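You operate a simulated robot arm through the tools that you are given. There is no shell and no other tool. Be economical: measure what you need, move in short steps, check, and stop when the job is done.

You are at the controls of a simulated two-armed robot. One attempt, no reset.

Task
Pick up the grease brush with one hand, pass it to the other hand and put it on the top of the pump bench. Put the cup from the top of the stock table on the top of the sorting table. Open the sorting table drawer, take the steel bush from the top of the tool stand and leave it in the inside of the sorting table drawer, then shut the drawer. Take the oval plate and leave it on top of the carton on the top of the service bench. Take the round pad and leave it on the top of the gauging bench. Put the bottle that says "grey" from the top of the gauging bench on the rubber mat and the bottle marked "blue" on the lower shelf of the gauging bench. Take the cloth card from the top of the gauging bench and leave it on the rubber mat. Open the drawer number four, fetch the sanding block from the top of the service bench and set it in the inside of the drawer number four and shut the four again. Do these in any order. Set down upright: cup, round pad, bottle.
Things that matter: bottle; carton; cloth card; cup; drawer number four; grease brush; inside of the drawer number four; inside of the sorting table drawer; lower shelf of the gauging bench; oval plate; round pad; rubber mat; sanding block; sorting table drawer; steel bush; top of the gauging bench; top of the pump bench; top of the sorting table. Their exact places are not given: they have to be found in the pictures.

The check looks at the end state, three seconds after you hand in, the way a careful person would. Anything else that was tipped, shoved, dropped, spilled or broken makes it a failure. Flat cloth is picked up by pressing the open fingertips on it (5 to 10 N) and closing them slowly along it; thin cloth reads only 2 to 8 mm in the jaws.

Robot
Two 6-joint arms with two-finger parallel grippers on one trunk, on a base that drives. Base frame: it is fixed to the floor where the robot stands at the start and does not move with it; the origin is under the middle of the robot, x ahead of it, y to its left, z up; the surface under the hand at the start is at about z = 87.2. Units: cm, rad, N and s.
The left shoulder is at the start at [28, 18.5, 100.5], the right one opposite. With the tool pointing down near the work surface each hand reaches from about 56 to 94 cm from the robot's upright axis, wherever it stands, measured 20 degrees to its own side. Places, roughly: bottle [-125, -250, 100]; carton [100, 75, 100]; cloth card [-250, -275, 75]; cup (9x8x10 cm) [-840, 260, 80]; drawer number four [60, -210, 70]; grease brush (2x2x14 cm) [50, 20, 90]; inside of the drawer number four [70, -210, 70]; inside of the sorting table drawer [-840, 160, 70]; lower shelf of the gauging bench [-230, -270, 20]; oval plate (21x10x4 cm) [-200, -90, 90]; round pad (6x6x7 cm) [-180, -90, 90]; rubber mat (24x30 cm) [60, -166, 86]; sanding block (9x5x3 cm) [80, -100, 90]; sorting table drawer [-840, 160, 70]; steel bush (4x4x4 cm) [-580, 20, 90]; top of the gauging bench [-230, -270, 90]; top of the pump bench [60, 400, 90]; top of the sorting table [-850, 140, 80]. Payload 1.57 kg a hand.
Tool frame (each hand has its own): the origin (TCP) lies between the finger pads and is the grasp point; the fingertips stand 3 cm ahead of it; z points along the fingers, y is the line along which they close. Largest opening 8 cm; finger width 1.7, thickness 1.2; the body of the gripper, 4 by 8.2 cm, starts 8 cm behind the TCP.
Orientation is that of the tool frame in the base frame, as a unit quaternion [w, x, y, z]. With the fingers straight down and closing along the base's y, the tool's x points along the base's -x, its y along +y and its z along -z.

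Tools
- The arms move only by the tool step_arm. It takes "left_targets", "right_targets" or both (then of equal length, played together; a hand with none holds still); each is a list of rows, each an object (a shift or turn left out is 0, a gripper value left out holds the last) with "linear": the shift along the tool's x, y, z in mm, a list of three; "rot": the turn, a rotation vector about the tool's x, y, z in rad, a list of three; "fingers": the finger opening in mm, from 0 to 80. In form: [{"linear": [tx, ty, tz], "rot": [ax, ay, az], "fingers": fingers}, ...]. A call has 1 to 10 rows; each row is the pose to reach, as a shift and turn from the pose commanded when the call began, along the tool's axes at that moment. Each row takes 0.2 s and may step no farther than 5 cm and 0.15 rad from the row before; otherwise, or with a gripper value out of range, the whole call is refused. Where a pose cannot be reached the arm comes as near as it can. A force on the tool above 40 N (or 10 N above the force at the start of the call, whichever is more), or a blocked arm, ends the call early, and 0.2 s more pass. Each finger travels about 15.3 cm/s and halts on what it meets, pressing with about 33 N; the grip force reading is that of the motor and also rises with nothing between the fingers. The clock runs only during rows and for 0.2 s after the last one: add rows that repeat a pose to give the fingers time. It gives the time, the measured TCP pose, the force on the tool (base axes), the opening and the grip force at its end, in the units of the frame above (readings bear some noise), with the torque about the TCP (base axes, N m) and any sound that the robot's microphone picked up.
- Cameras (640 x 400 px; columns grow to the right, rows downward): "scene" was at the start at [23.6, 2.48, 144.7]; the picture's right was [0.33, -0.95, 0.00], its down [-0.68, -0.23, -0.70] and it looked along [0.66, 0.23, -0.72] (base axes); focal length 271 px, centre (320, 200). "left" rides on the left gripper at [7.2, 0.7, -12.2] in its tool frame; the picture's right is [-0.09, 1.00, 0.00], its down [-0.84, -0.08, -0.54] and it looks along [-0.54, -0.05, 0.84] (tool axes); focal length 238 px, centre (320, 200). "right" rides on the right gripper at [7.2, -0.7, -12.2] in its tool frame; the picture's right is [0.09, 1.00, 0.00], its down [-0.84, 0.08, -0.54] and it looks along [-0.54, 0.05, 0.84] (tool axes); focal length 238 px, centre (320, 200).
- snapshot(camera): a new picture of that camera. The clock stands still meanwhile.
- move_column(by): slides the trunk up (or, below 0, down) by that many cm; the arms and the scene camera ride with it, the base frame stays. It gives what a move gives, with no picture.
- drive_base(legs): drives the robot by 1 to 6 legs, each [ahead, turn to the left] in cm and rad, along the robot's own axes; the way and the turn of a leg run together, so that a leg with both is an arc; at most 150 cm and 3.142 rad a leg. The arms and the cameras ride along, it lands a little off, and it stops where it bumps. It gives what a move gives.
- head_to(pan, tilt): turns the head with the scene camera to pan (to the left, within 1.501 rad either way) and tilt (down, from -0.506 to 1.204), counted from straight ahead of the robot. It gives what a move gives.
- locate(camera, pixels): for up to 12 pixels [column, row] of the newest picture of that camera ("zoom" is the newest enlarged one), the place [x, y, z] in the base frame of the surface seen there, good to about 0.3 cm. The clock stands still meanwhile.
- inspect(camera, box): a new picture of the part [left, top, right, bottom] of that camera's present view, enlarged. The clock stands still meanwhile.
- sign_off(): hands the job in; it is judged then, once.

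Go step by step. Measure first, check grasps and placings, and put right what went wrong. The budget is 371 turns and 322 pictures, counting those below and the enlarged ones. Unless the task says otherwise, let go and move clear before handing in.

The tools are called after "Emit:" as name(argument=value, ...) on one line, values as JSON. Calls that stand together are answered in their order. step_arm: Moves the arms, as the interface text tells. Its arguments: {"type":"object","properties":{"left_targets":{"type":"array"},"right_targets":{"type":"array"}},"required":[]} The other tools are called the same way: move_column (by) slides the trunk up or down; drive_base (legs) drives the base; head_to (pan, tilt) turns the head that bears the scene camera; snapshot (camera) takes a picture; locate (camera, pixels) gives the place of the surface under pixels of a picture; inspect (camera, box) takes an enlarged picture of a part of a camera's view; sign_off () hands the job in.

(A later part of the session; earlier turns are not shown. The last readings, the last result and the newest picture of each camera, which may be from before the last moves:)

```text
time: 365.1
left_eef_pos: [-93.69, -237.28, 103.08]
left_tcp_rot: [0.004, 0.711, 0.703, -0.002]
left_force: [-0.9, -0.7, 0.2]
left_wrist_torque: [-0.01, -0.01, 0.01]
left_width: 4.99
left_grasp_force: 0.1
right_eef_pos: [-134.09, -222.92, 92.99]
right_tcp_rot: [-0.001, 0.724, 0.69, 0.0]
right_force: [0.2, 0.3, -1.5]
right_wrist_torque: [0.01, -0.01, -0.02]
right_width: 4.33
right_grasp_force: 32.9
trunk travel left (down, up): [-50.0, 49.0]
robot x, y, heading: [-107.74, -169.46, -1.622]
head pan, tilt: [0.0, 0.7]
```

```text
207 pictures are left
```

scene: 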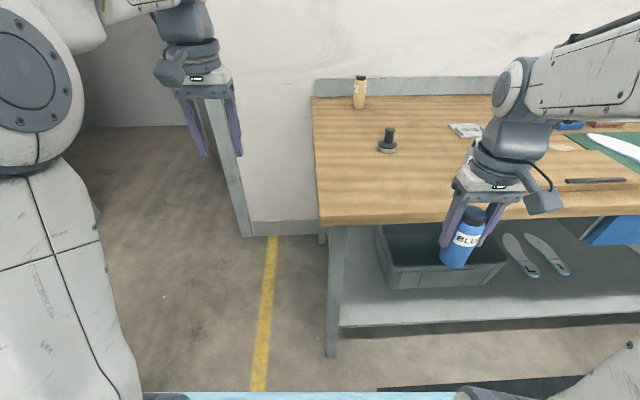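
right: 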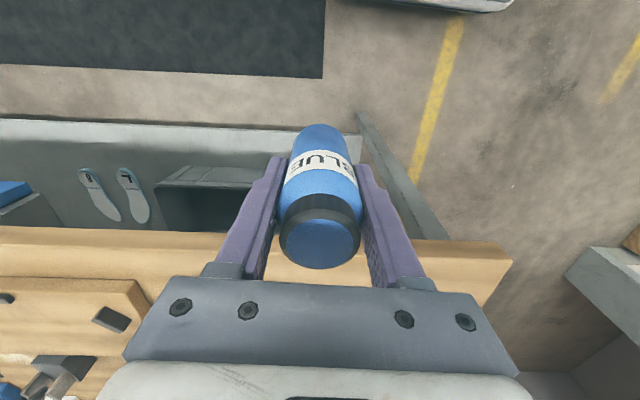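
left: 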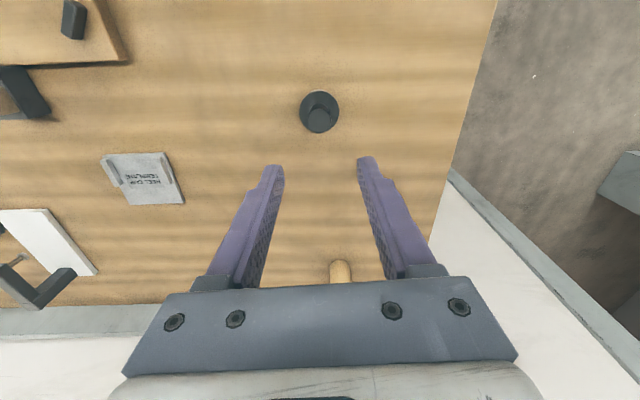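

Emit:
locate(camera="scene", pixels=[[360, 290], [355, 315], [380, 250], [400, 290], [380, 305], [340, 225], [430, 300], [375, 235]])

Emit:
move_column(by=-25)

Emit:
snapshot(camera="scene")

```text
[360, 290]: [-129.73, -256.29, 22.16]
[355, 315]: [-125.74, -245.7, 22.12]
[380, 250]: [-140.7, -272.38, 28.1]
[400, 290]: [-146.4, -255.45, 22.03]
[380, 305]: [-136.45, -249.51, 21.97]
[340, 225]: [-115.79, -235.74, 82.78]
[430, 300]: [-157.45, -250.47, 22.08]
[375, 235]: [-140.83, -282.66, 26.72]
```

```text
time: 367.7
left_eef_pos: [-93.74, -237.24, 78.0]
left_tcp_rot: [0.004, 0.709, 0.705, -0.002]
left_force: [0.7, 0.1, -0.5]
left_wrist_torque: [0.0, 0.01, 0.01]
left_width: 5.01
left_grasp_force: 0.1
right_eef_pos: [-134.23, -222.96, 68.1]
right_tcp_rot: [0.0, 0.724, 0.69, 0.0]
right_force: [-0.2, 1.5, -2.0]
right_wrist_torque: [-0.02, -0.01, -0.02]
right_width: 4.31
right_grasp_force: 32.9
trunk travel left (down, up): [-25.0, 74.0]
robot x, y, heading: [-107.68, -169.53, -1.62]
head pan, tilt: [0.0, 0.7]
```

```text
206 pictures are left
```

scene: 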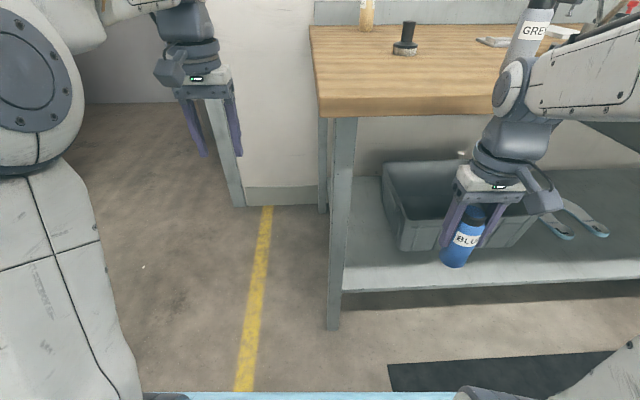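

Bottle and wrist are in front of the bench. Lowering the rest.

Emit:
move_column(by=-24)

Emit:
step_arm(right_targets=[{"linear": [0, 0, 30]}, {"linear": [0, 0, 60]}, {"linear": [0, 0, 90]}])

Emit:
snapshot(camera="scene")

Emit:
snapshot(camera="right")

```text
time: 370.2
left_eef_pos: [-93.66, -237.23, 54.08]
left_tcp_rot: [0.005, 0.71, 0.704, -0.002]
left_force: [0.4, -0.9, 0.1]
left_wrist_torque: [0.02, 0.02, -0.01]
left_width: 4.99
left_grasp_force: 0.1
right_eef_pos: [-134.13, -222.91, 44.02]
right_tcp_rot: [0.0, 0.723, 0.69, 0.0]
right_force: [-0.6, -0.4, -2.1]
right_wrist_torque: [0.01, -0.01, -0.02]
right_width: 4.33
right_grasp_force: 32.6
trunk travel left (down, up): [-1.0, 98.0]
robot x, y, heading: [-107.36, -169.62, -1.62]
head pan, tilt: [0.0, 0.7]
```

```text
time: 371.0
left_eef_pos: [-93.7, -237.18, 54.11]
left_tcp_rot: [0.004, 0.71, 0.704, -0.002]
left_force: [0.1, 0.2, 0.0]
left_wrist_torque: [0.01, -0.01, 0.01]
left_width: 5.0
left_grasp_force: 0.0
right_eef_pos: [-134.05, -223.05, 34.98]
right_tcp_rot: [0.001, 0.723, 0.69, -0.001]
right_force: [-0.3, -0.7, -1.0]
right_wrist_torque: [0.01, -0.02, -0.02]
right_width: 4.32
right_grasp_force: 32.9
trunk travel left (down, up): [-1.0, 98.0]
robot x, y, heading: [-107.61, -169.51, -1.622]
head pan, tilt: [0.0, 0.7]
```

```text
205 pictures are left
```

scene: 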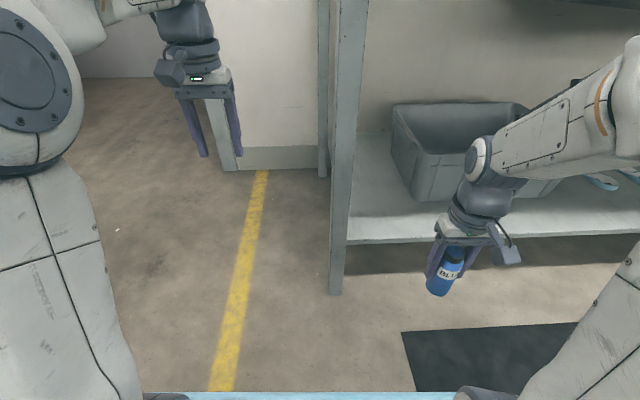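

```text
204 pictures are left
```

right: 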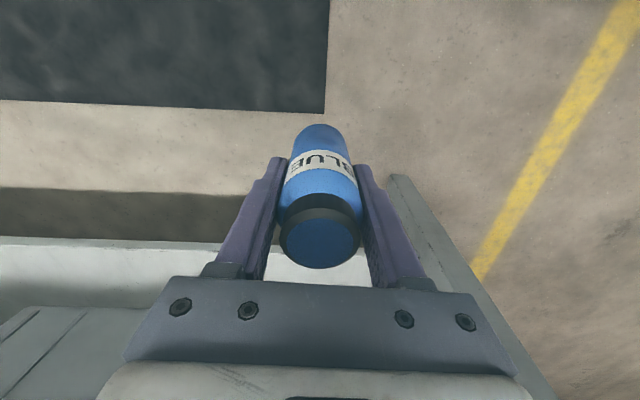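

Bottle is just above shelf height in front of it. Extending the arm 26 cm forward under the bench.

Emit:
step_arm(right_targets=[{"linear": [-40, 0, 0]}, {"linear": [-80, 0, 0]}, {"linear": [-120, 0, 0]}, {"linear": [-160, 0, 0]}, {"linear": [-200, 5, 0]}, {"linear": [-235, 8, 0]}, {"linear": [-260, 10, 0]}])

Emit:
snapshot(camera="scene")

Emit:
snapshot(camera="right")

```text
time: 372.6
left_eef_pos: [-93.82, -237.41, 54.1]
left_tcp_rot: [0.005, 0.71, 0.704, -0.001]
left_force: [0.2, 0.2, -0.1]
left_wrist_torque: [0.04, -0.01, -0.03]
left_width: 5.0
left_grasp_force: 0.1
right_eef_pos: [-134.46, -248.68, 35.09]
right_tcp_rot: [0.0, 0.724, 0.69, 0.0]
right_force: [0.7, -0.4, -0.5]
right_wrist_torque: [0.02, -0.01, 0.02]
right_width: 4.31
right_grasp_force: 33.1
trunk travel left (down, up): [-1.0, 98.0]
robot x, y, heading: [-107.84, -169.23, -1.624]
head pan, tilt: [0.0, 0.7]
```

```text
203 pictures are left
```

scene: 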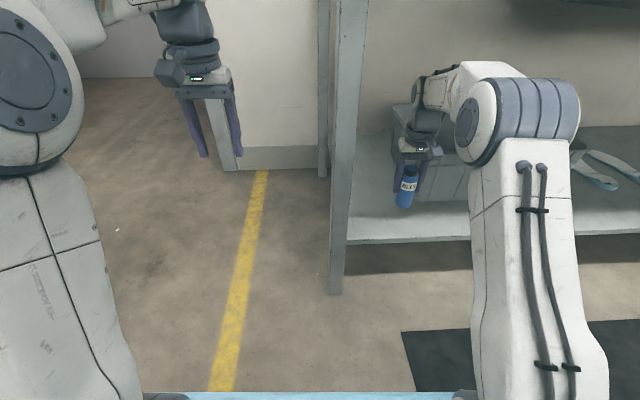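

```text
202 pictures are left
```

right: 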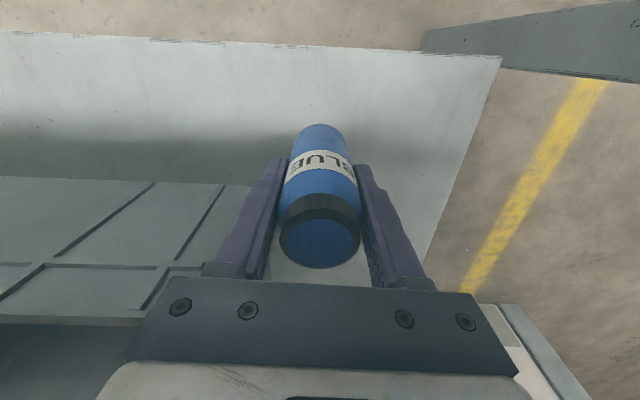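

Emit:
locate(camera="right", pixels=[[240, 190], [225, 195], [100, 190], [130, 315], [60, 320], [320, 128], [230, 150], [400, 250]])

```text
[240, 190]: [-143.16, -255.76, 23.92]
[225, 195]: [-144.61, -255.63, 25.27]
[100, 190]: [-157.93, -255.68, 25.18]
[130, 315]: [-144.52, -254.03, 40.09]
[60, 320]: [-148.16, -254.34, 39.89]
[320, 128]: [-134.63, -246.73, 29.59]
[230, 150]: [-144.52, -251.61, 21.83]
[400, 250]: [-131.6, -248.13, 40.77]
```

Bin rim (z 40, y −254) is about 3 cm behind the gripper; shifting 1 cm out and lowering to the shelf.

Emit:
step_arm(right_targets=[{"linear": [10, 3, 0]}, {"linear": [10, 3, 25]}, {"linear": [10, 3, 45]}, {"linear": [10, 3, 56]}, {"linear": [10, 3, 61]}, {"linear": [10, 3, 63]}, {"linear": [10, 3, 63]}])

```text
time: 374.2
left_eef_pos: [-93.73, -237.22, 54.11]
left_tcp_rot: [0.005, 0.71, 0.704, -0.003]
left_force: [0.6, 0.1, -0.8]
left_wrist_torque: [-0.01, -0.01, 0.01]
left_width: 5.01
left_grasp_force: 0.1
right_eef_pos: [-134.16, -248.16, 28.93]
right_tcp_rot: [0.001, 0.723, 0.691, -0.001]
right_force: [2.1, 6.8, 19.7]
right_wrist_torque: [0.47, -0.35, 0.06]
right_width: 4.29
right_grasp_force: 32.8
trunk travel left (down, up): [-1.0, 98.0]
robot x, y, heading: [-107.65, -169.21, -1.622]
head pan, tilt: [0.0, 0.7]
```

Contact with the shelf (20 N). Easing, releasing, and lifting off the bottle.

Emit:
step_arm(right_targets=[{"linear": [0, 0, -3]}, {"linear": [0, 0, -3], "fingers": 50}, {"linear": [0, 0, -3], "fingers": 62}, {"linear": [0, 0, -3], "fingers": 62}, {"linear": [0, 0, -35], "fingers": 62}, {"linear": [0, 0, -70]}, {"linear": [0, 0, -105]}])

Emit:
snapshot(camera="right")

Emit:
snapshot(camera="scene")

```text
time: 375.8
left_eef_pos: [-93.63, -237.32, 54.08]
left_tcp_rot: [0.004, 0.71, 0.704, -0.002]
left_force: [-0.3, -0.9, -0.1]
left_wrist_torque: [-0.01, 0.01, -0.02]
left_width: 4.98
left_grasp_force: 0.2
right_eef_pos: [-134.12, -247.97, 39.13]
right_tcp_rot: [-0.001, 0.724, 0.69, 0.0]
right_force: [0.7, 0.1, 0.1]
right_wrist_torque: [-0.05, 0.0, 0.01]
right_width: 6.21
right_grasp_force: 0.0
trunk travel left (down, up): [-1.0, 98.0]
robot x, y, heading: [-107.88, -169.24, -1.62]
head pan, tilt: [0.0, 0.7]
```

```text
201 pictures are left
```

right: 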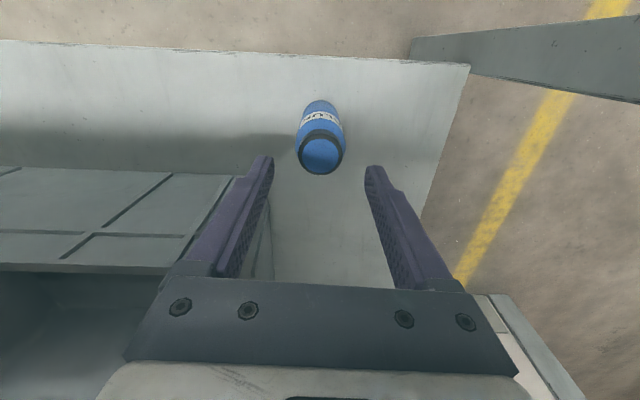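

```text
200 pictures are left
```

scene: 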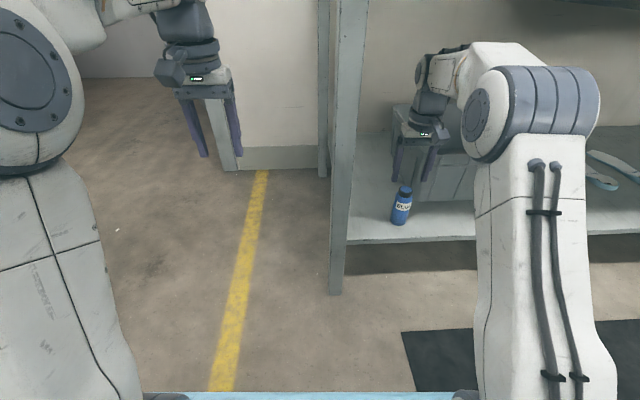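

Blue bottle stands on the shelf. Retracting the arm out from under the bench, then raising the trunk.

Emit:
step_arm(right_targets=[{"linear": [0, 0, -20]}, {"linear": [40, 0, -30]}, {"linear": [80, 0, -30]}, {"linear": [120, 0, -30]}, {"linear": [160, 0, -30]}, {"linear": [200, -5, -40]}, {"linear": [230, -8, -50]}, {"linear": [252, -10, -60]}])

Emit:
snapshot(camera="scene")

```text
time: 377.6
left_eef_pos: [-93.7, -237.22, 53.97]
left_tcp_rot: [0.004, 0.71, 0.704, -0.002]
left_force: [0.2, 0.8, 0.0]
left_wrist_torque: [0.0, 0.01, -0.04]
left_width: 5.01
left_grasp_force: 0.0
right_eef_pos: [-133.82, -222.73, 45.23]
right_tcp_rot: [0.0, 0.724, 0.69, -0.001]
right_force: [-0.2, 0.2, 0.1]
right_wrist_torque: [0.01, 0.0, -0.01]
right_width: 6.21
right_grasp_force: 0.0
trunk travel left (down, up): [-1.0, 98.0]
robot x, y, heading: [-108.13, -169.46, -1.621]
head pan, tilt: [0.0, 0.7]
```

```text
199 pictures are left
```

scene: 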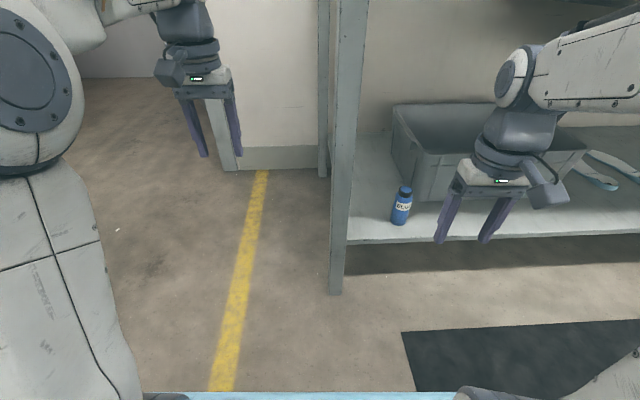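

Emit:
move_column(by=69)

Emit:
step_arm(right_targets=[{"linear": [-30, 20, -30]}, {"linear": [-60, 40, -60]}, {"linear": [-90, 50, -80]}])

Emit:
drive_base(legs=[[0, -1.43], [100, 0], [0, 1.48]])

Emit:
snapshot(camera="scene")

```text
refused: 69 is not a number from -40 to 40
```

```text
time: 378.4
left_eef_pos: [-93.63, -237.17, 54.07]
left_tcp_rot: [0.005, 0.711, 0.703, -0.002]
left_force: [0.8, 0.3, 0.4]
left_wrist_torque: [-0.03, -0.01, 0.02]
left_width: 5.0
left_grasp_force: 0.1
right_eef_pos: [-129.24, -232.05, 53.28]
right_tcp_rot: [-0.001, 0.724, 0.69, 0.001]
right_force: [0.4, -0.2, -0.4]
right_wrist_torque: [0.01, -0.01, 0.02]
right_width: 6.2
right_grasp_force: 0.0
trunk travel left (down, up): [-1.0, 98.0]
robot x, y, heading: [-107.84, -169.51, -1.623]
head pan, tilt: [0.0, 0.7]
```

```text
time: 379.9
left_eef_pos: [-109.15, -238.72, 54.1]
left_tcp_rot: [0.011, 0.785, 0.619, 0.009]
left_force: [2.7, 1.7, 0.4]
left_wrist_torque: [-0.17, 0.4, -0.04]
left_width: 5.03
left_grasp_force: 0.0
right_eef_pos: [-144.07, -224.88, 53.37]
right_tcp_rot: [-0.001, 0.803, 0.596, 0.0]
right_force: [0.1, 0.4, -0.2]
right_wrist_torque: [0.02, 0.0, 0.01]
right_width: 6.18
right_grasp_force: 0.0
trunk travel left (down, up): [-1.0, 98.0]
robot x, y, heading: [-108.24, -169.55, -1.867]
head pan, tilt: [0.0, 0.7]
stopped in leg 1: the force on the tool passed its limit at 142 N (the readings are from after the stop); the commanded pose is now the measured one
```

```text
198 pictures are left
```

scene: 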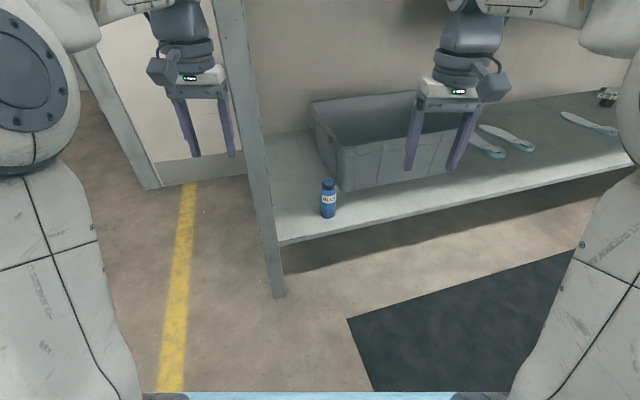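

A refused column move meant the turn ran with the arms low and the left hand touched the bench leg. I'll rotate back, then raise the trunk in two steps, one action at a time.

Emit:
drive_base(legs=[[0, 0.25]])

```text
time: 381.2
left_eef_pos: [-92.05, -236.78, 54.13]
left_tcp_rot: [0.011, 0.7, 0.714, 0.01]
left_force: [-1.4, 0.4, -0.7]
left_wrist_torque: [0.01, -0.02, -0.03]
left_width: 4.99
left_grasp_force: 0.1
right_eef_pos: [-129.21, -232.2, 53.32]
right_tcp_rot: [-0.002, 0.723, 0.691, 0.0]
right_force: [-0.1, 0.2, 0.3]
right_wrist_torque: [-0.01, 0.0, 0.01]
right_width: 6.19
right_grasp_force: 0.1
trunk travel left (down, up): [-1.0, 98.0]
robot x, y, heading: [-107.6, -168.98, -1.609]
head pan, tilt: [0.0, 0.7]
```

Emit:
step_arm(right_targets=[{"linear": [40, 0, 0]}, {"linear": [80, 0, 0]}, {"linear": [95, 0, 0]}])

```text
time: 382.0
left_eef_pos: [-91.87, -236.83, 54.13]
left_tcp_rot: [0.01, 0.701, 0.713, 0.011]
left_force: [-0.5, 0.2, -1.1]
left_wrist_torque: [0.01, 0.02, -0.02]
left_width: 4.99
left_grasp_force: 0.1
right_eef_pos: [-128.79, -222.67, 53.33]
right_tcp_rot: [-0.001, 0.722, 0.692, -0.001]
right_force: [0.4, 0.0, -0.5]
right_wrist_torque: [-0.02, 0.0, -0.01]
right_width: 6.17
right_grasp_force: 0.0
trunk travel left (down, up): [-1.0, 98.0]
robot x, y, heading: [-107.97, -169.05, -1.609]
head pan, tilt: [0.0, 0.7]
```

Emit:
move_column(by=35)

Emit:
move_column(by=34)

Emit:
snapshot(camera="scene")

```text
time: 385.4
left_eef_pos: [-91.81, -236.9, 89.12]
left_tcp_rot: [0.01, 0.701, 0.713, 0.011]
left_force: [-0.8, 0.2, -0.3]
left_wrist_torque: [0.0, 0.05, 0.0]
left_width: 5.01
left_grasp_force: 0.1
right_eef_pos: [-128.85, -222.64, 88.31]
right_tcp_rot: [-0.001, 0.723, 0.691, 0.0]
right_force: [-0.5, 0.4, -0.3]
right_wrist_torque: [0.01, -0.01, 0.0]
right_width: 6.19
right_grasp_force: 0.1
trunk travel left (down, up): [-36.0, 63.0]
robot x, y, heading: [-108.12, -169.45, -1.613]
head pan, tilt: [0.0, 0.7]
```

```text
time: 388.8
left_eef_pos: [-91.95, -237.06, 123.08]
left_tcp_rot: [0.01, 0.701, 0.713, 0.011]
left_force: [-0.4, 0.5, -0.4]
left_wrist_torque: [-0.03, 0.03, 0.01]
left_width: 5.01
left_grasp_force: 0.1
right_eef_pos: [-128.76, -222.57, 122.4]
right_tcp_rot: [-0.002, 0.722, 0.692, 0.001]
right_force: [-0.2, -0.1, 0.0]
right_wrist_torque: [0.02, -0.02, 0.02]
right_width: 6.21
right_grasp_force: 0.1
trunk travel left (down, up): [-70.0, 29.0]
robot x, y, heading: [-107.77, -169.17, -1.611]
head pan, tilt: [0.0, 0.7]
```

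```text
197 pictures are left
```

scene: 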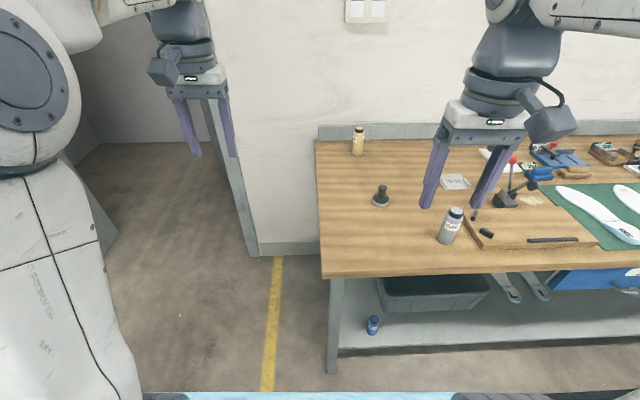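

All upright. Driving west along the bench to x≈−228.

Emit:
drive_base(legs=[[0, -1.44], [120, 0], [0, 1.48]])

Emit:
snapshot(camera="scene")

```text
time: 401.9
left_eef_pos: [-207.32, -245.99, 123.12]
left_tcp_rot: [0.01, 0.691, 0.723, 0.011]
left_force: [-0.1, -0.9, 0.7]
left_wrist_torque: [-0.01, 0.04, 0.01]
left_width: 5.01
left_grasp_force: 0.1
right_eef_pos: [-244.59, -232.85, 122.33]
right_tcp_rot: [-0.001, 0.712, 0.702, -0.001]
right_force: [0.1, 0.2, 0.0]
right_wrist_torque: [0.0, 0.0, 0.02]
right_width: 6.19
right_grasp_force: 0.0
trunk travel left (down, up): [-70.0, 29.0]
robot x, y, heading: [-225.13, -178.69, -1.58]
head pan, tilt: [0.0, 0.7]
```

```text
196 pictures are left
```

scene: 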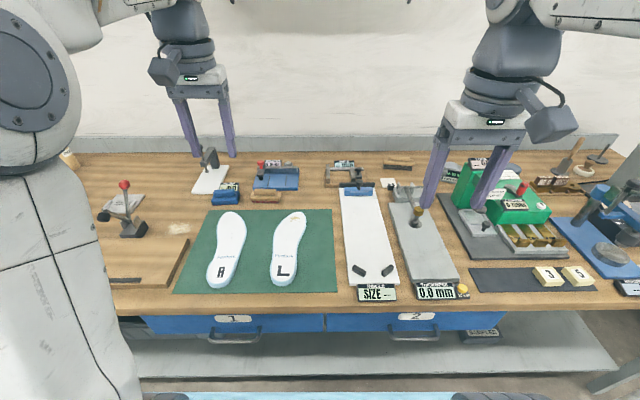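

Emit:
inspect(camera="scene", box=[320, 150, 500, 310])

Emit:
snapshot(camera="right")

Emit:
locate(camera="scene", pixels=[[388, 184], [370, 220], [425, 240], [540, 278], [408, 190], [180, 230]])

```text
2.50 times, centred on (410, 230) of scene
```

zoom: 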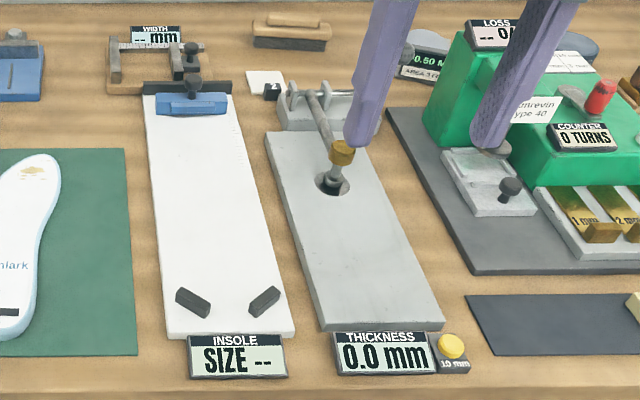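

```text
194 pictures are left
```

right: 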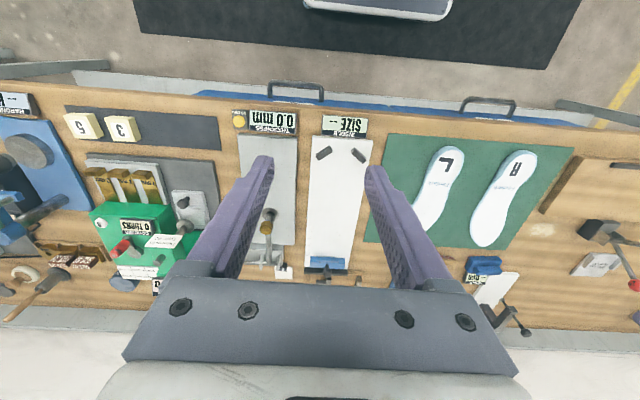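

```text
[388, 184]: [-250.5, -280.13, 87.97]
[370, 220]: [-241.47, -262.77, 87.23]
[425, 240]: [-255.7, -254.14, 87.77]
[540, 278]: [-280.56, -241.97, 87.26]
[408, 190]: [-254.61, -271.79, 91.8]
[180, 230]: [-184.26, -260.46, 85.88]
```

Emit:
inspect(camera="scene", box=[365, 165, 425, 205])

Emit:
inspect(camera="right", box=[240, 230, 320, 285])

```text
10.00 times, centred on (395, 185) of scene
```

zoom: 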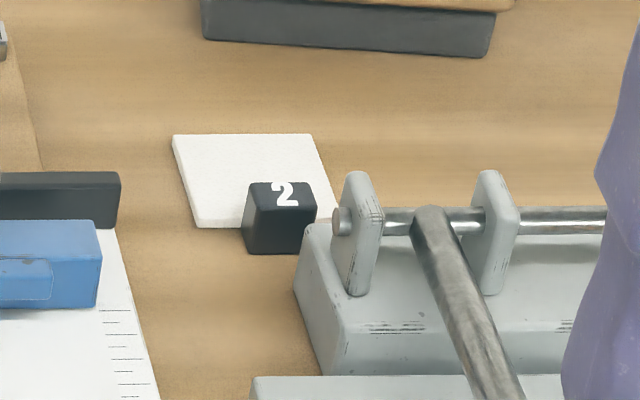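

```text
7.27 times, centred on (280, 258) of right
```

zoom: 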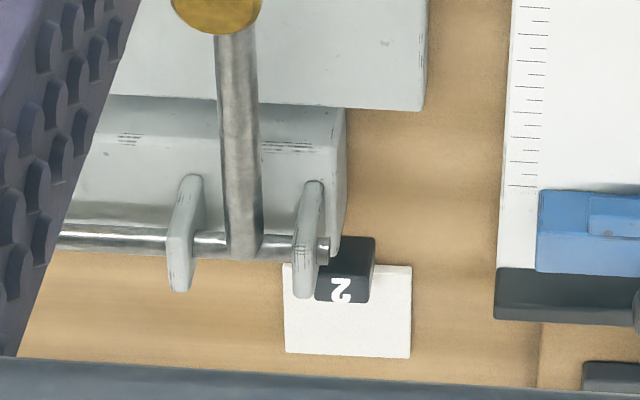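

Emit:
locate(camera="zoom", pixels=[[290, 345], [405, 352], [408, 270], [290, 280], [340, 290], [345, 255], [325, 240], [370, 285], [350, 235], [460, 200], [180, 280], [200, 230]])

```text
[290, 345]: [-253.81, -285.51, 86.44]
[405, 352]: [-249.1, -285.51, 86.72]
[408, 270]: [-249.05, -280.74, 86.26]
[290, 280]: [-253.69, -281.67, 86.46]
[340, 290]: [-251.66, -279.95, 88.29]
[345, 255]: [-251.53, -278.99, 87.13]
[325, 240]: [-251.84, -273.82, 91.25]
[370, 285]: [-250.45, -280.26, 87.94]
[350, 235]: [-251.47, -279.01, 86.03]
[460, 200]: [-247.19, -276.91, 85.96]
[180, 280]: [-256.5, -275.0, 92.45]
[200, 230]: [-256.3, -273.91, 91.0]
```

The white swatch with corners (−254…−249, −285.7…−280.5) is the cloth card; a small black "2" cube sits at its near edge. I need to get closer: moving to about (−233,−195).

Emit:
drive_base(legs=[[0, -0.44], [18, 0], [0, 0.45]])

Emit:
snapshot(camera="scene")

```text
time: 406.0
left_eef_pos: [-214.64, -262.25, 123.11]
left_tcp_rot: [0.01, 0.687, 0.727, 0.011]
left_force: [0.5, 0.4, 0.7]
left_wrist_torque: [0.01, -0.03, -0.01]
left_width: 5.02
left_grasp_force: 0.1
right_eef_pos: [-252.06, -249.58, 122.37]
right_tcp_rot: [0.0, 0.709, 0.706, -0.001]
right_force: [-0.5, -0.3, 0.0]
right_wrist_torque: [0.02, -0.02, -0.04]
right_width: 6.21
right_grasp_force: 0.0
trunk travel left (down, up): [-70.0, 29.0]
robot x, y, heading: [-233.34, -195.43, -1.572]
head pan, tilt: [0.0, 0.7]
```

```text
191 pictures are left
```

scene: 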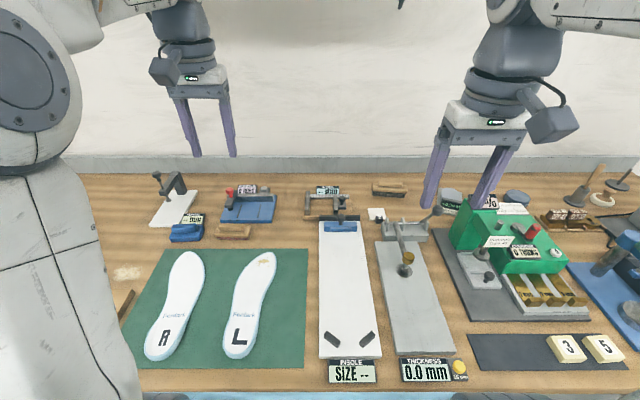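

Emit:
step_arm(right_targets=[{"linear": [-45, 0, 0]}, {"linear": [-90, 0, 0]}, {"linear": [-135, 0, 20]}, {"linear": [-180, 0, 40]}, {"linear": [-220, 0, 70]}, {"linear": [-255, 0, 100]}])

Emit:
snapshot(camera="right")

Emit:
inspect(camera="scene", box=[340, 190, 440, 260])

```text
time: 407.4
left_eef_pos: [-214.62, -262.2, 123.16]
left_tcp_rot: [0.01, 0.687, 0.727, 0.01]
left_force: [-0.1, 0.4, 0.0]
left_wrist_torque: [-0.01, -0.03, -0.03]
left_width: 5.0
left_grasp_force: 0.1
right_eef_pos: [-252.09, -274.87, 112.35]
right_tcp_rot: [-0.001, 0.708, 0.706, 0.0]
right_force: [-0.1, -0.5, -0.4]
right_wrist_torque: [-0.02, 0.03, -0.04]
right_width: 6.19
right_grasp_force: 0.2
trunk travel left (down, up): [-70.0, 29.0]
robot x, y, heading: [-232.97, -195.46, -1.572]
head pan, tilt: [0.0, 0.7]
```

```text
190 pictures are left
```

right: 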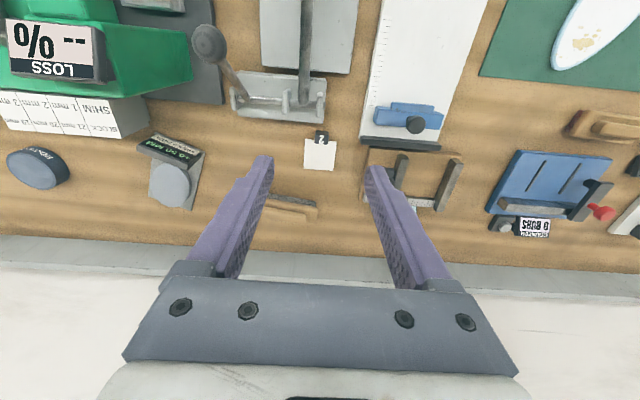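

```text
5.71 times, centred on (390, 225) of scene
```

zoom: 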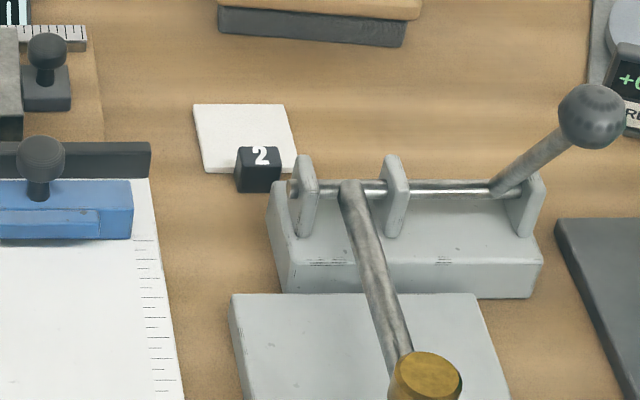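

Emit:
inspect(camera="right", box=[280, 115, 360, 185])

Emit:
locate(camera="right", pixels=[[307, 166], [333, 168], [334, 144], [307, 142], [321, 135], [321, 155], [310, 205], [287, 203], [372, 165], [300, 118]])

```text
5.71 times, centred on (320, 150) of right
```

zoom: 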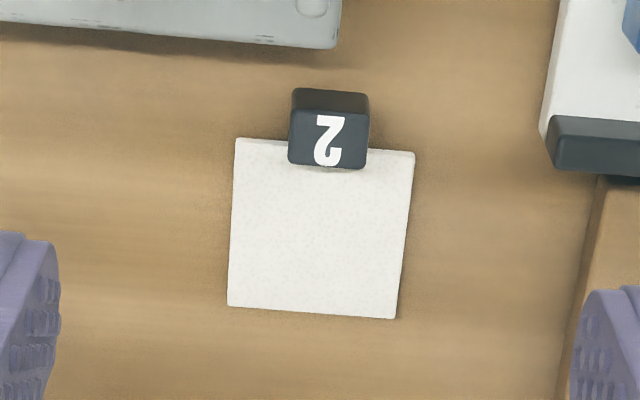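

```text
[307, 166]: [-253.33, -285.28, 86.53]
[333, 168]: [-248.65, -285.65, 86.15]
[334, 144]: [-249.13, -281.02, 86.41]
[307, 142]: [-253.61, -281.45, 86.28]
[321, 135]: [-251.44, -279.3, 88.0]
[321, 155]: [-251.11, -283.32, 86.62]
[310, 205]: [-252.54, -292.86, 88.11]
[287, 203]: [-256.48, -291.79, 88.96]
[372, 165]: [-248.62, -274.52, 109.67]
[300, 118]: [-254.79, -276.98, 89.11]
```

The "2" block looks like a grip attached at the card's edge (like the plate's end blocks). I'll grip the block and test-lift to see whether the card follows.

Emit:
step_arm(right_targets=[{"linear": [-24, 3, 40], "fingers": 40}, {"linear": [-47, 6, 80]}, {"linear": [-47, 6, 120]}])

Emit:
snapshot(camera="right")

```text
time: 408.2
left_eef_pos: [-214.76, -262.35, 123.01]
left_tcp_rot: [0.009, 0.687, 0.727, 0.011]
left_force: [0.2, 0.7, 0.2]
left_wrist_torque: [0.01, 0.0, 0.01]
left_width: 5.01
left_grasp_force: 0.2
right_eef_pos: [-251.73, -279.75, 100.16]
right_tcp_rot: [-0.001, 0.708, 0.706, 0.0]
right_force: [0.3, -1.0, 0.8]
right_wrist_torque: [-0.02, 0.01, 0.0]
right_width: 3.99
right_grasp_force: 0.0
trunk travel left (down, up): [-70.0, 29.0]
robot x, y, heading: [-232.92, -195.3, -1.573]
head pan, tilt: [0.0, 0.7]
```

```text
187 pictures are left
```

right: 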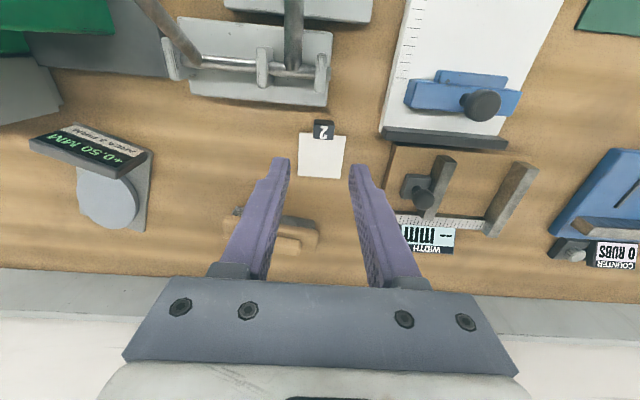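

Emit:
step_arm(right_targets=[{"linear": [0, 3, 45]}, {"linear": [0, 3, 80]}, {"linear": [0, 3, 100]}, {"linear": [0, 3, 105]}, {"linear": [0, 3, 105], "fingers": 10}, {"linear": [0, 3, 105], "fingers": 10}, {"linear": [0, 3, 105], "fingers": 10}])

Emit:
inspect(camera="right", box=[220, 100, 420, 260])

```text
time: 409.8
left_eef_pos: [-214.64, -262.3, 123.18]
left_tcp_rot: [0.01, 0.687, 0.726, 0.011]
left_force: [-0.5, 0.4, -0.4]
left_wrist_torque: [0.03, 0.0, -0.01]
left_width: 5.0
left_grasp_force: 0.0
right_eef_pos: [-251.37, -279.79, 89.82]
right_tcp_rot: [-0.001, 0.708, 0.706, 0.0]
right_force: [0.5, -0.2, -0.3]
right_wrist_torque: [0.01, -0.02, -0.02]
right_width: 2.07
right_grasp_force: 33.1
trunk travel left (down, up): [-70.0, 29.0]
robot x, y, heading: [-233.26, -195.67, -1.569]
head pan, tilt: [0.0, 0.7]
```

```text
2.50 times, centred on (320, 180) of right
```

zoom: 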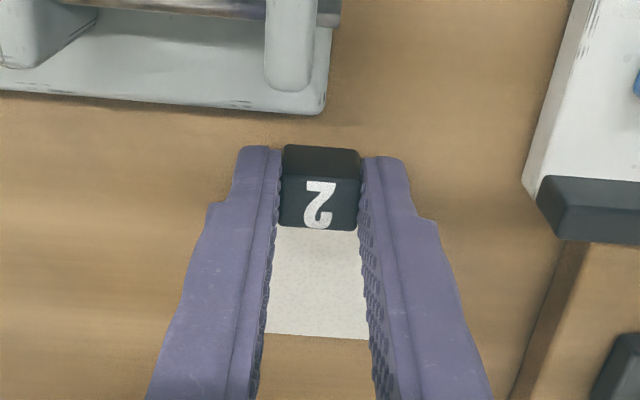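

Block gripped (2.07 cm). Test-lift by 3 cm.

Emit:
step_arm(right_targets=[{"linear": [0, 0, -10]}, {"linear": [0, 0, -20]}, {"linear": [0, 0, -40]}])

Emit:
snapshot(camera="right")

Emit:
inspect(camera="scene", box=[330, 170, 450, 260])

```text
time: 410.6
left_eef_pos: [-214.59, -262.38, 123.1]
left_tcp_rot: [0.01, 0.687, 0.726, 0.011]
left_force: [0.3, -0.5, 1.1]
left_wrist_torque: [0.01, 0.0, 0.02]
left_width: 5.02
left_grasp_force: 0.1
right_eef_pos: [-251.29, -279.7, 93.87]
right_tcp_rot: [-0.002, 0.708, 0.706, 0.0]
right_force: [0.2, 0.2, -0.7]
right_wrist_torque: [0.03, 0.01, -0.01]
right_width: 2.07
right_grasp_force: 33.0
trunk travel left (down, up): [-70.0, 29.0]
robot x, y, heading: [-233.52, -195.3, -1.564]
head pan, tilt: [0.0, 0.7]
```

```text
185 pictures are left
```

right: 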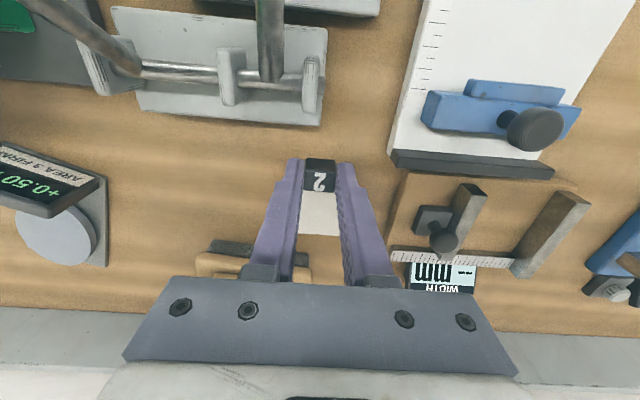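

```text
4.44 times, centred on (390, 215) of scene
```

zoom: 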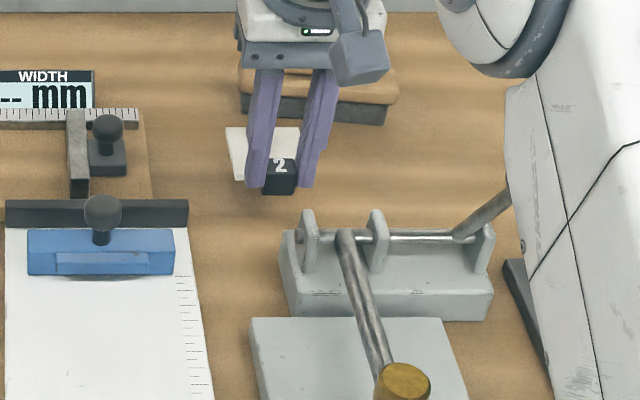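

The card comes up with its block, so it's held. Lifting fully.

Emit:
step_arm(right_targets=[{"linear": [0, 0, -45]}, {"linear": [0, 0, -90]}, {"linear": [0, 0, -135]}, {"linear": [0, 0, -180]}, {"linear": [0, 0, -220]}, {"linear": [40, 0, -250]}, {"linear": [80, 0, -270]}, {"linear": [120, 0, -280]}, {"linear": [165, 0, -285]}, {"linear": [205, 0, -285]}])

Emit:
snapshot(camera="right")

```text
time: 412.8
left_eef_pos: [-214.64, -262.29, 123.16]
left_tcp_rot: [0.01, 0.687, 0.726, 0.012]
left_force: [-0.6, -0.9, -0.5]
left_wrist_torque: [-0.01, 0.02, 0.0]
left_width: 5.0
left_grasp_force: 0.1
right_eef_pos: [-251.19, -259.14, 122.11]
right_tcp_rot: [-0.001, 0.708, 0.706, 0.0]
right_force: [0.0, 0.1, 0.0]
right_wrist_torque: [0.01, 0.01, 0.0]
right_width: 2.08
right_grasp_force: 32.9
trunk travel left (down, up): [-70.0, 29.0]
robot x, y, heading: [-233.3, -195.58, -1.568]
head pan, tilt: [0.0, 0.7]
```

```text
183 pictures are left
```

right: 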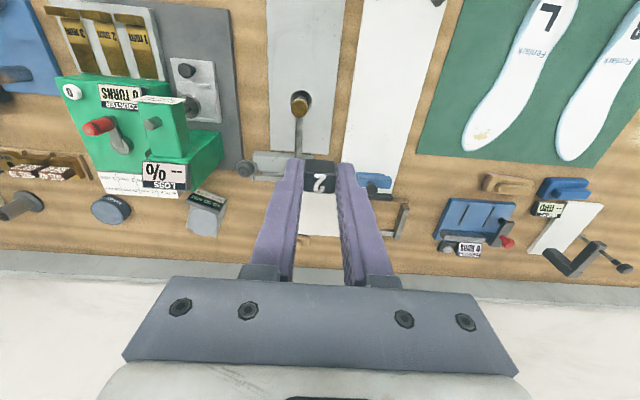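

Card held. Driving to the grey bottle.

Emit:
drive_base(legs=[[-17, 0], [0, 1.57], [58, 0], [0, -1.57]])

Emit:
snapshot(camera="left")

```text
time: 424.9
left_eef_pos: [-156.29, -244.74, 123.03]
left_tcp_rot: [0.01, 0.686, 0.728, 0.011]
left_force: [0.3, 0.1, 0.1]
left_wrist_torque: [0.02, -0.02, 0.03]
left_width: 4.99
left_grasp_force: 0.0
right_eef_pos: [-192.84, -241.73, 122.05]
right_tcp_rot: [0.0, 0.707, 0.707, 0.0]
right_force: [-0.3, -0.2, -0.5]
right_wrist_torque: [0.0, -0.02, 0.04]
right_width: 2.05
right_grasp_force: 33.5
trunk travel left (down, up): [-70.0, 29.0]
robot x, y, heading: [-174.8, -177.81, -1.574]
head pan, tilt: [0.0, 0.7]
```

```text
182 pictures are left
```

left: 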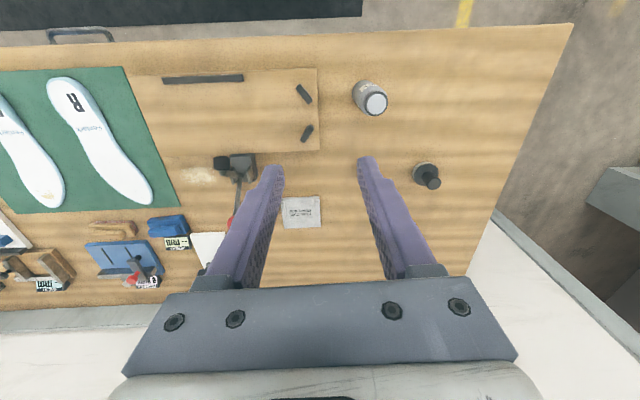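

Emit:
locate(camera="left", pixels=[[376, 97], [376, 104], [368, 104], [385, 104], [376, 112], [427, 180], [305, 95]])

```text
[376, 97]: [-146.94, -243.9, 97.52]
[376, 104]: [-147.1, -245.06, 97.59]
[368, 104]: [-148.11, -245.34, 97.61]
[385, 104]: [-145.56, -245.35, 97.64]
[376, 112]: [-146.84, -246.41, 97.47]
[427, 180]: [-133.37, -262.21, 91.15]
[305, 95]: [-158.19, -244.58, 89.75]
```

Grey bottle top at (−146.9,−245.1,97.6). Moving the left hand over it.

Emit:
step_arm(left_targets=[{"linear": [-3, 32, 0], "fingers": 70}, {"linear": [-6, 64, 0]}, {"linear": [-10, 94, 0]}, {"linear": [-10, 94, 45]}, {"linear": [-10, 94, 90]}, {"linear": [-10, 94, 135]}])

Emit:
snapshot(camera="left")

```text
time: 426.3
left_eef_pos: [-146.46, -245.17, 109.66]
left_tcp_rot: [0.01, 0.686, 0.727, 0.011]
left_force: [-1.4, 0.3, -0.4]
left_wrist_torque: [-0.02, 0.0, 0.03]
left_width: 7.01
left_grasp_force: 0.1
right_eef_pos: [-192.92, -241.77, 122.06]
right_tcp_rot: [0.0, 0.707, 0.707, -0.002]
right_force: [0.8, -0.3, -0.3]
right_wrist_torque: [-0.01, 0.02, 0.01]
right_width: 2.05
right_grasp_force: 32.6
trunk travel left (down, up): [-70.0, 29.0]
robot x, y, heading: [-175.55, -177.84, -1.567]
head pan, tilt: [0.0, 0.7]
```

```text
181 pictures are left
```

left: 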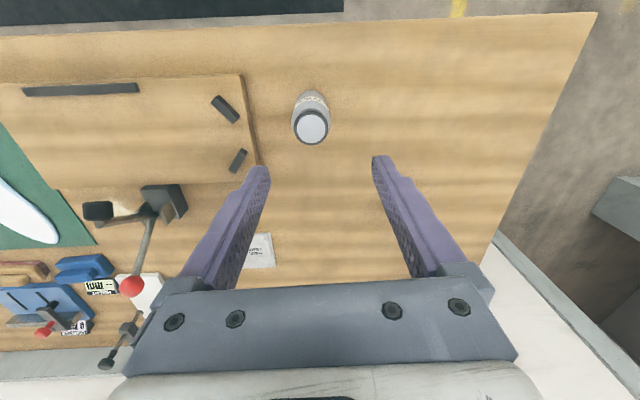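

Emit:
step_arm(left_targets=[{"linear": [-1, -5, 40]}, {"linear": [-1, -8, 85]}, {"linear": [-1, -9, 130]}, {"linear": [-1, -9, 169]}, {"linear": [-1, -9, 169], "fingers": 20}, {"linear": [-1, -9, 169], "fingers": 20}, {"linear": [-1, -9, 169], "fingers": 20}])

Emit:
snapshot(camera="left")

```text
time: 427.9
left_eef_pos: [-146.91, -245.26, 93.05]
left_tcp_rot: [0.01, 0.686, 0.727, 0.01]
left_force: [-0.1, -0.2, 0.6]
left_wrist_torque: [-0.01, 0.0, 0.0]
left_width: 4.32
left_grasp_force: 32.9
right_eef_pos: [-192.8, -241.73, 122.09]
right_tcp_rot: [0.0, 0.706, 0.708, -0.001]
right_force: [0.1, -0.6, 0.1]
right_wrist_torque: [0.0, 0.01, 0.04]
right_width: 2.07
right_grasp_force: 33.6
trunk travel left (down, up): [-70.0, 29.0]
robot x, y, heading: [-174.79, -177.74, -1.57]
head pan, tilt: [0.0, 0.7]
```

```text
180 pictures are left
```

left: 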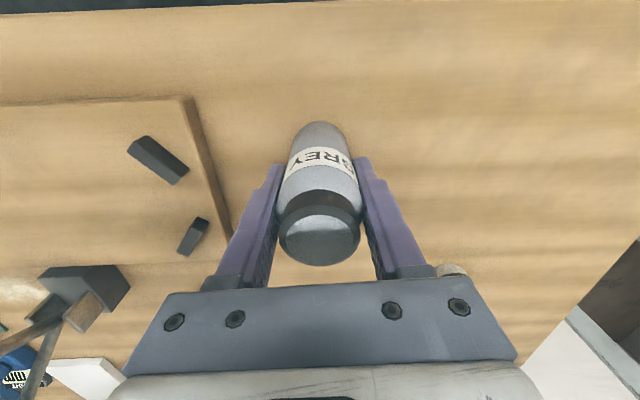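

Grey bottle gripped (4.3 cm; bottom at TCP−7.05). Lifting.

Emit:
step_arm(left_targets=[{"linear": [0, 0, -40]}, {"linear": [0, 0, -85]}, {"linear": [0, 0, -130]}, {"linear": [0, 0, -175]}, {"linear": [0, 0, -220]}, {"linear": [10, 0, -265]}, {"linear": [20, 0, -310]}])

Emit:
snapshot(camera="scene")

```text
time: 429.5
left_eef_pos: [-148.05, -243.17, 124.4]
left_tcp_rot: [0.01, 0.686, 0.728, 0.011]
left_force: [0.5, -0.7, -1.7]
left_wrist_torque: [-0.03, 0.0, 0.0]
left_width: 4.3
left_grasp_force: 33.1
right_eef_pos: [-192.91, -241.66, 122.05]
right_tcp_rot: [-0.001, 0.707, 0.707, -0.001]
right_force: [-0.3, 0.7, 0.0]
right_wrist_torque: [0.02, 0.01, -0.05]
right_width: 2.04
right_grasp_force: 33.4
trunk travel left (down, up): [-70.0, 29.0]
robot x, y, heading: [-174.68, -177.82, -1.565]
head pan, tilt: [0.0, 0.7]
```

```text
179 pictures are left
```

scene: 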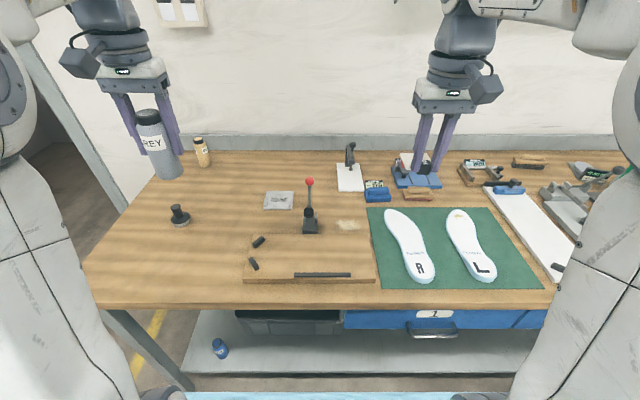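

Driving east to the rubber-mat bench.

Emit:
drive_base(legs=[[0, 1.635], [150, 0], [0, -0.07]])

Emit:
head_to(pan=0.0, tilt=0.6)

Emit:
snapshot(camera="scene")

```text
time: 441.4
left_eef_pos: [38.6, -131.45, 124.3]
left_tcp_rot: [-0.001, -0.057, 0.998, 0.015]
left_force: [-0.2, -0.3, -2.5]
left_wrist_torque: [0.01, 0.04, -0.01]
left_width: 4.3
left_grasp_force: 32.9
right_eef_pos: [39.45, -176.28, 122.07]
right_tcp_rot: [0.0, -0.028, 1.0, 0.0]
right_force: [-0.9, -0.7, -0.5]
right_wrist_torque: [0.01, -0.04, -0.04]
right_width: 2.06
right_grasp_force: 33.1
trunk travel left (down, up): [-70.0, 29.0]
robot x, y, heading: [-25.17, -162.46, 0.06]
head pan, tilt: [0.0, 0.7]
```

```text
time: 442.1
left_eef_pos: [38.61, -131.4, 124.38]
left_tcp_rot: [-0.002, -0.056, 0.998, 0.015]
left_force: [-0.1, 0.7, -1.6]
left_wrist_torque: [0.01, -0.01, 0.02]
left_width: 4.29
left_grasp_force: 32.6
right_eef_pos: [39.43, -176.32, 122.11]
right_tcp_rot: [0.0, -0.027, 1.0, -0.001]
right_force: [0.1, -1.1, -0.2]
right_wrist_torque: [0.02, 0.0, -0.01]
right_width: 2.04
right_grasp_force: 32.8
trunk travel left (down, up): [-70.0, 29.0]
robot x, y, heading: [-25.33, -161.7, 0.055]
head pan, tilt: [0.0, 0.6]
```

```text
178 pictures are left
```

scene: 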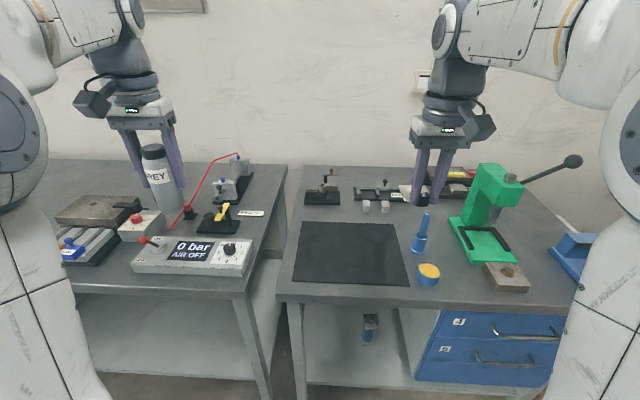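

Emit:
locate(camera="scene", pixels=[[300, 225], [396, 226], [294, 280], [410, 284], [350, 255], [420, 235], [428, 270], [490, 330], [530, 332], [460, 322], [280, 298], [440, 305]])

Emit:
inspect(camera="scene", box=[400, 280, 600, 390])

```text
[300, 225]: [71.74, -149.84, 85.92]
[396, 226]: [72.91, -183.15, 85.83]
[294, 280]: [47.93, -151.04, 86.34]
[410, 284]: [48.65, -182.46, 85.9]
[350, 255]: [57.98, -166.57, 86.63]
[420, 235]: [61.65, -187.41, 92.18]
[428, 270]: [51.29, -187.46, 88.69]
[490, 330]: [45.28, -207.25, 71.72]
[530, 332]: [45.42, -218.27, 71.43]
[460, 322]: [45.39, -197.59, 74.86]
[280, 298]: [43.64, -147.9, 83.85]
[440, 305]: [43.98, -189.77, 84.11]
```

```text
3.20 times, centred on (500, 335) of scene
```

zoom: 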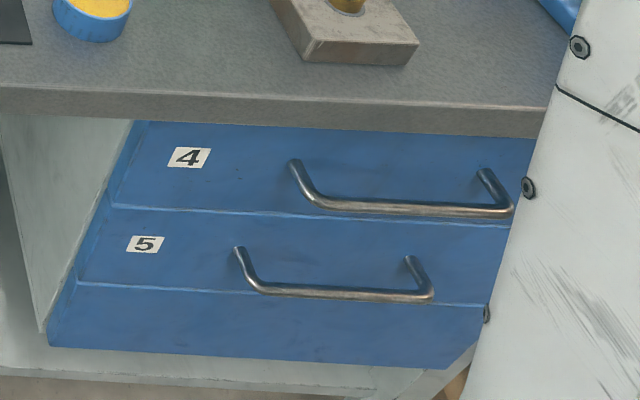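

Mat spans x 48–72.5, y −182…−151. Moving 12 cm closer and straightening.

Emit:
drive_base(legs=[[12, -0.055]])

```text
time: 443.3
left_eef_pos: [51.96, -134.64, 124.37]
left_tcp_rot: [0.0, -0.029, 0.999, 0.016]
left_force: [0.1, -0.3, -1.9]
left_wrist_torque: [-0.01, 0.02, 0.01]
left_width: 4.3
left_grasp_force: 33.1
right_eef_pos: [50.46, -179.62, 122.07]
right_tcp_rot: [-0.001, 0.002, 1.0, -0.001]
right_force: [0.4, 0.3, -0.1]
right_wrist_torque: [-0.01, -0.04, 0.03]
right_width: 2.06
right_grasp_force: 33.2
trunk travel left (down, up): [-70.0, 29.0]
robot x, y, heading: [-13.43, -162.09, 0.005]
head pan, tilt: [0.0, 0.6]
```

Emit:
step_arm(left_targets=[{"linear": [-15, -45, 0]}, {"linear": [-30, -90, 0]}, {"linear": [-45, -135, 0]}, {"linear": [-60, -180, 0]}, {"linear": [-72, -220, 0]}, {"linear": [-77, -240, 40]}, {"linear": [-77, -243, 85]}, {"linear": [-77, -245, 130]}, {"linear": [-77, -246, 175]}, {"linear": [-77, -247, 220]}])

Emit:
snapshot(camera="scene")

```text
time: 445.5
left_eef_pos: [61.09, -158.09, 101.72]
left_tcp_rot: [-0.001, -0.03, 0.999, 0.015]
left_force: [0.7, -0.4, -1.0]
left_wrist_torque: [0.0, -0.01, -0.01]
left_width: 4.29
left_grasp_force: 32.8
right_eef_pos: [50.48, -179.5, 122.08]
right_tcp_rot: [0.0, 0.001, 1.0, 0.0]
right_force: [0.6, 0.8, -1.1]
right_wrist_torque: [0.03, -0.01, -0.03]
right_width: 2.04
right_grasp_force: 32.9
trunk travel left (down, up): [-70.0, 29.0]
robot x, y, heading: [-13.21, -161.64, -0.001]
head pan, tilt: [0.0, 0.6]
```

```text
176 pictures are left
```

scene: 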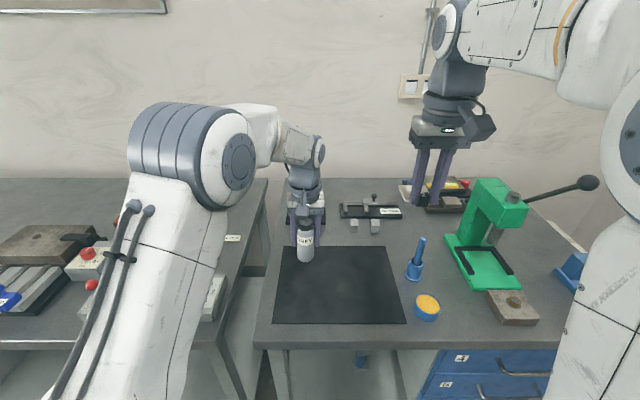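

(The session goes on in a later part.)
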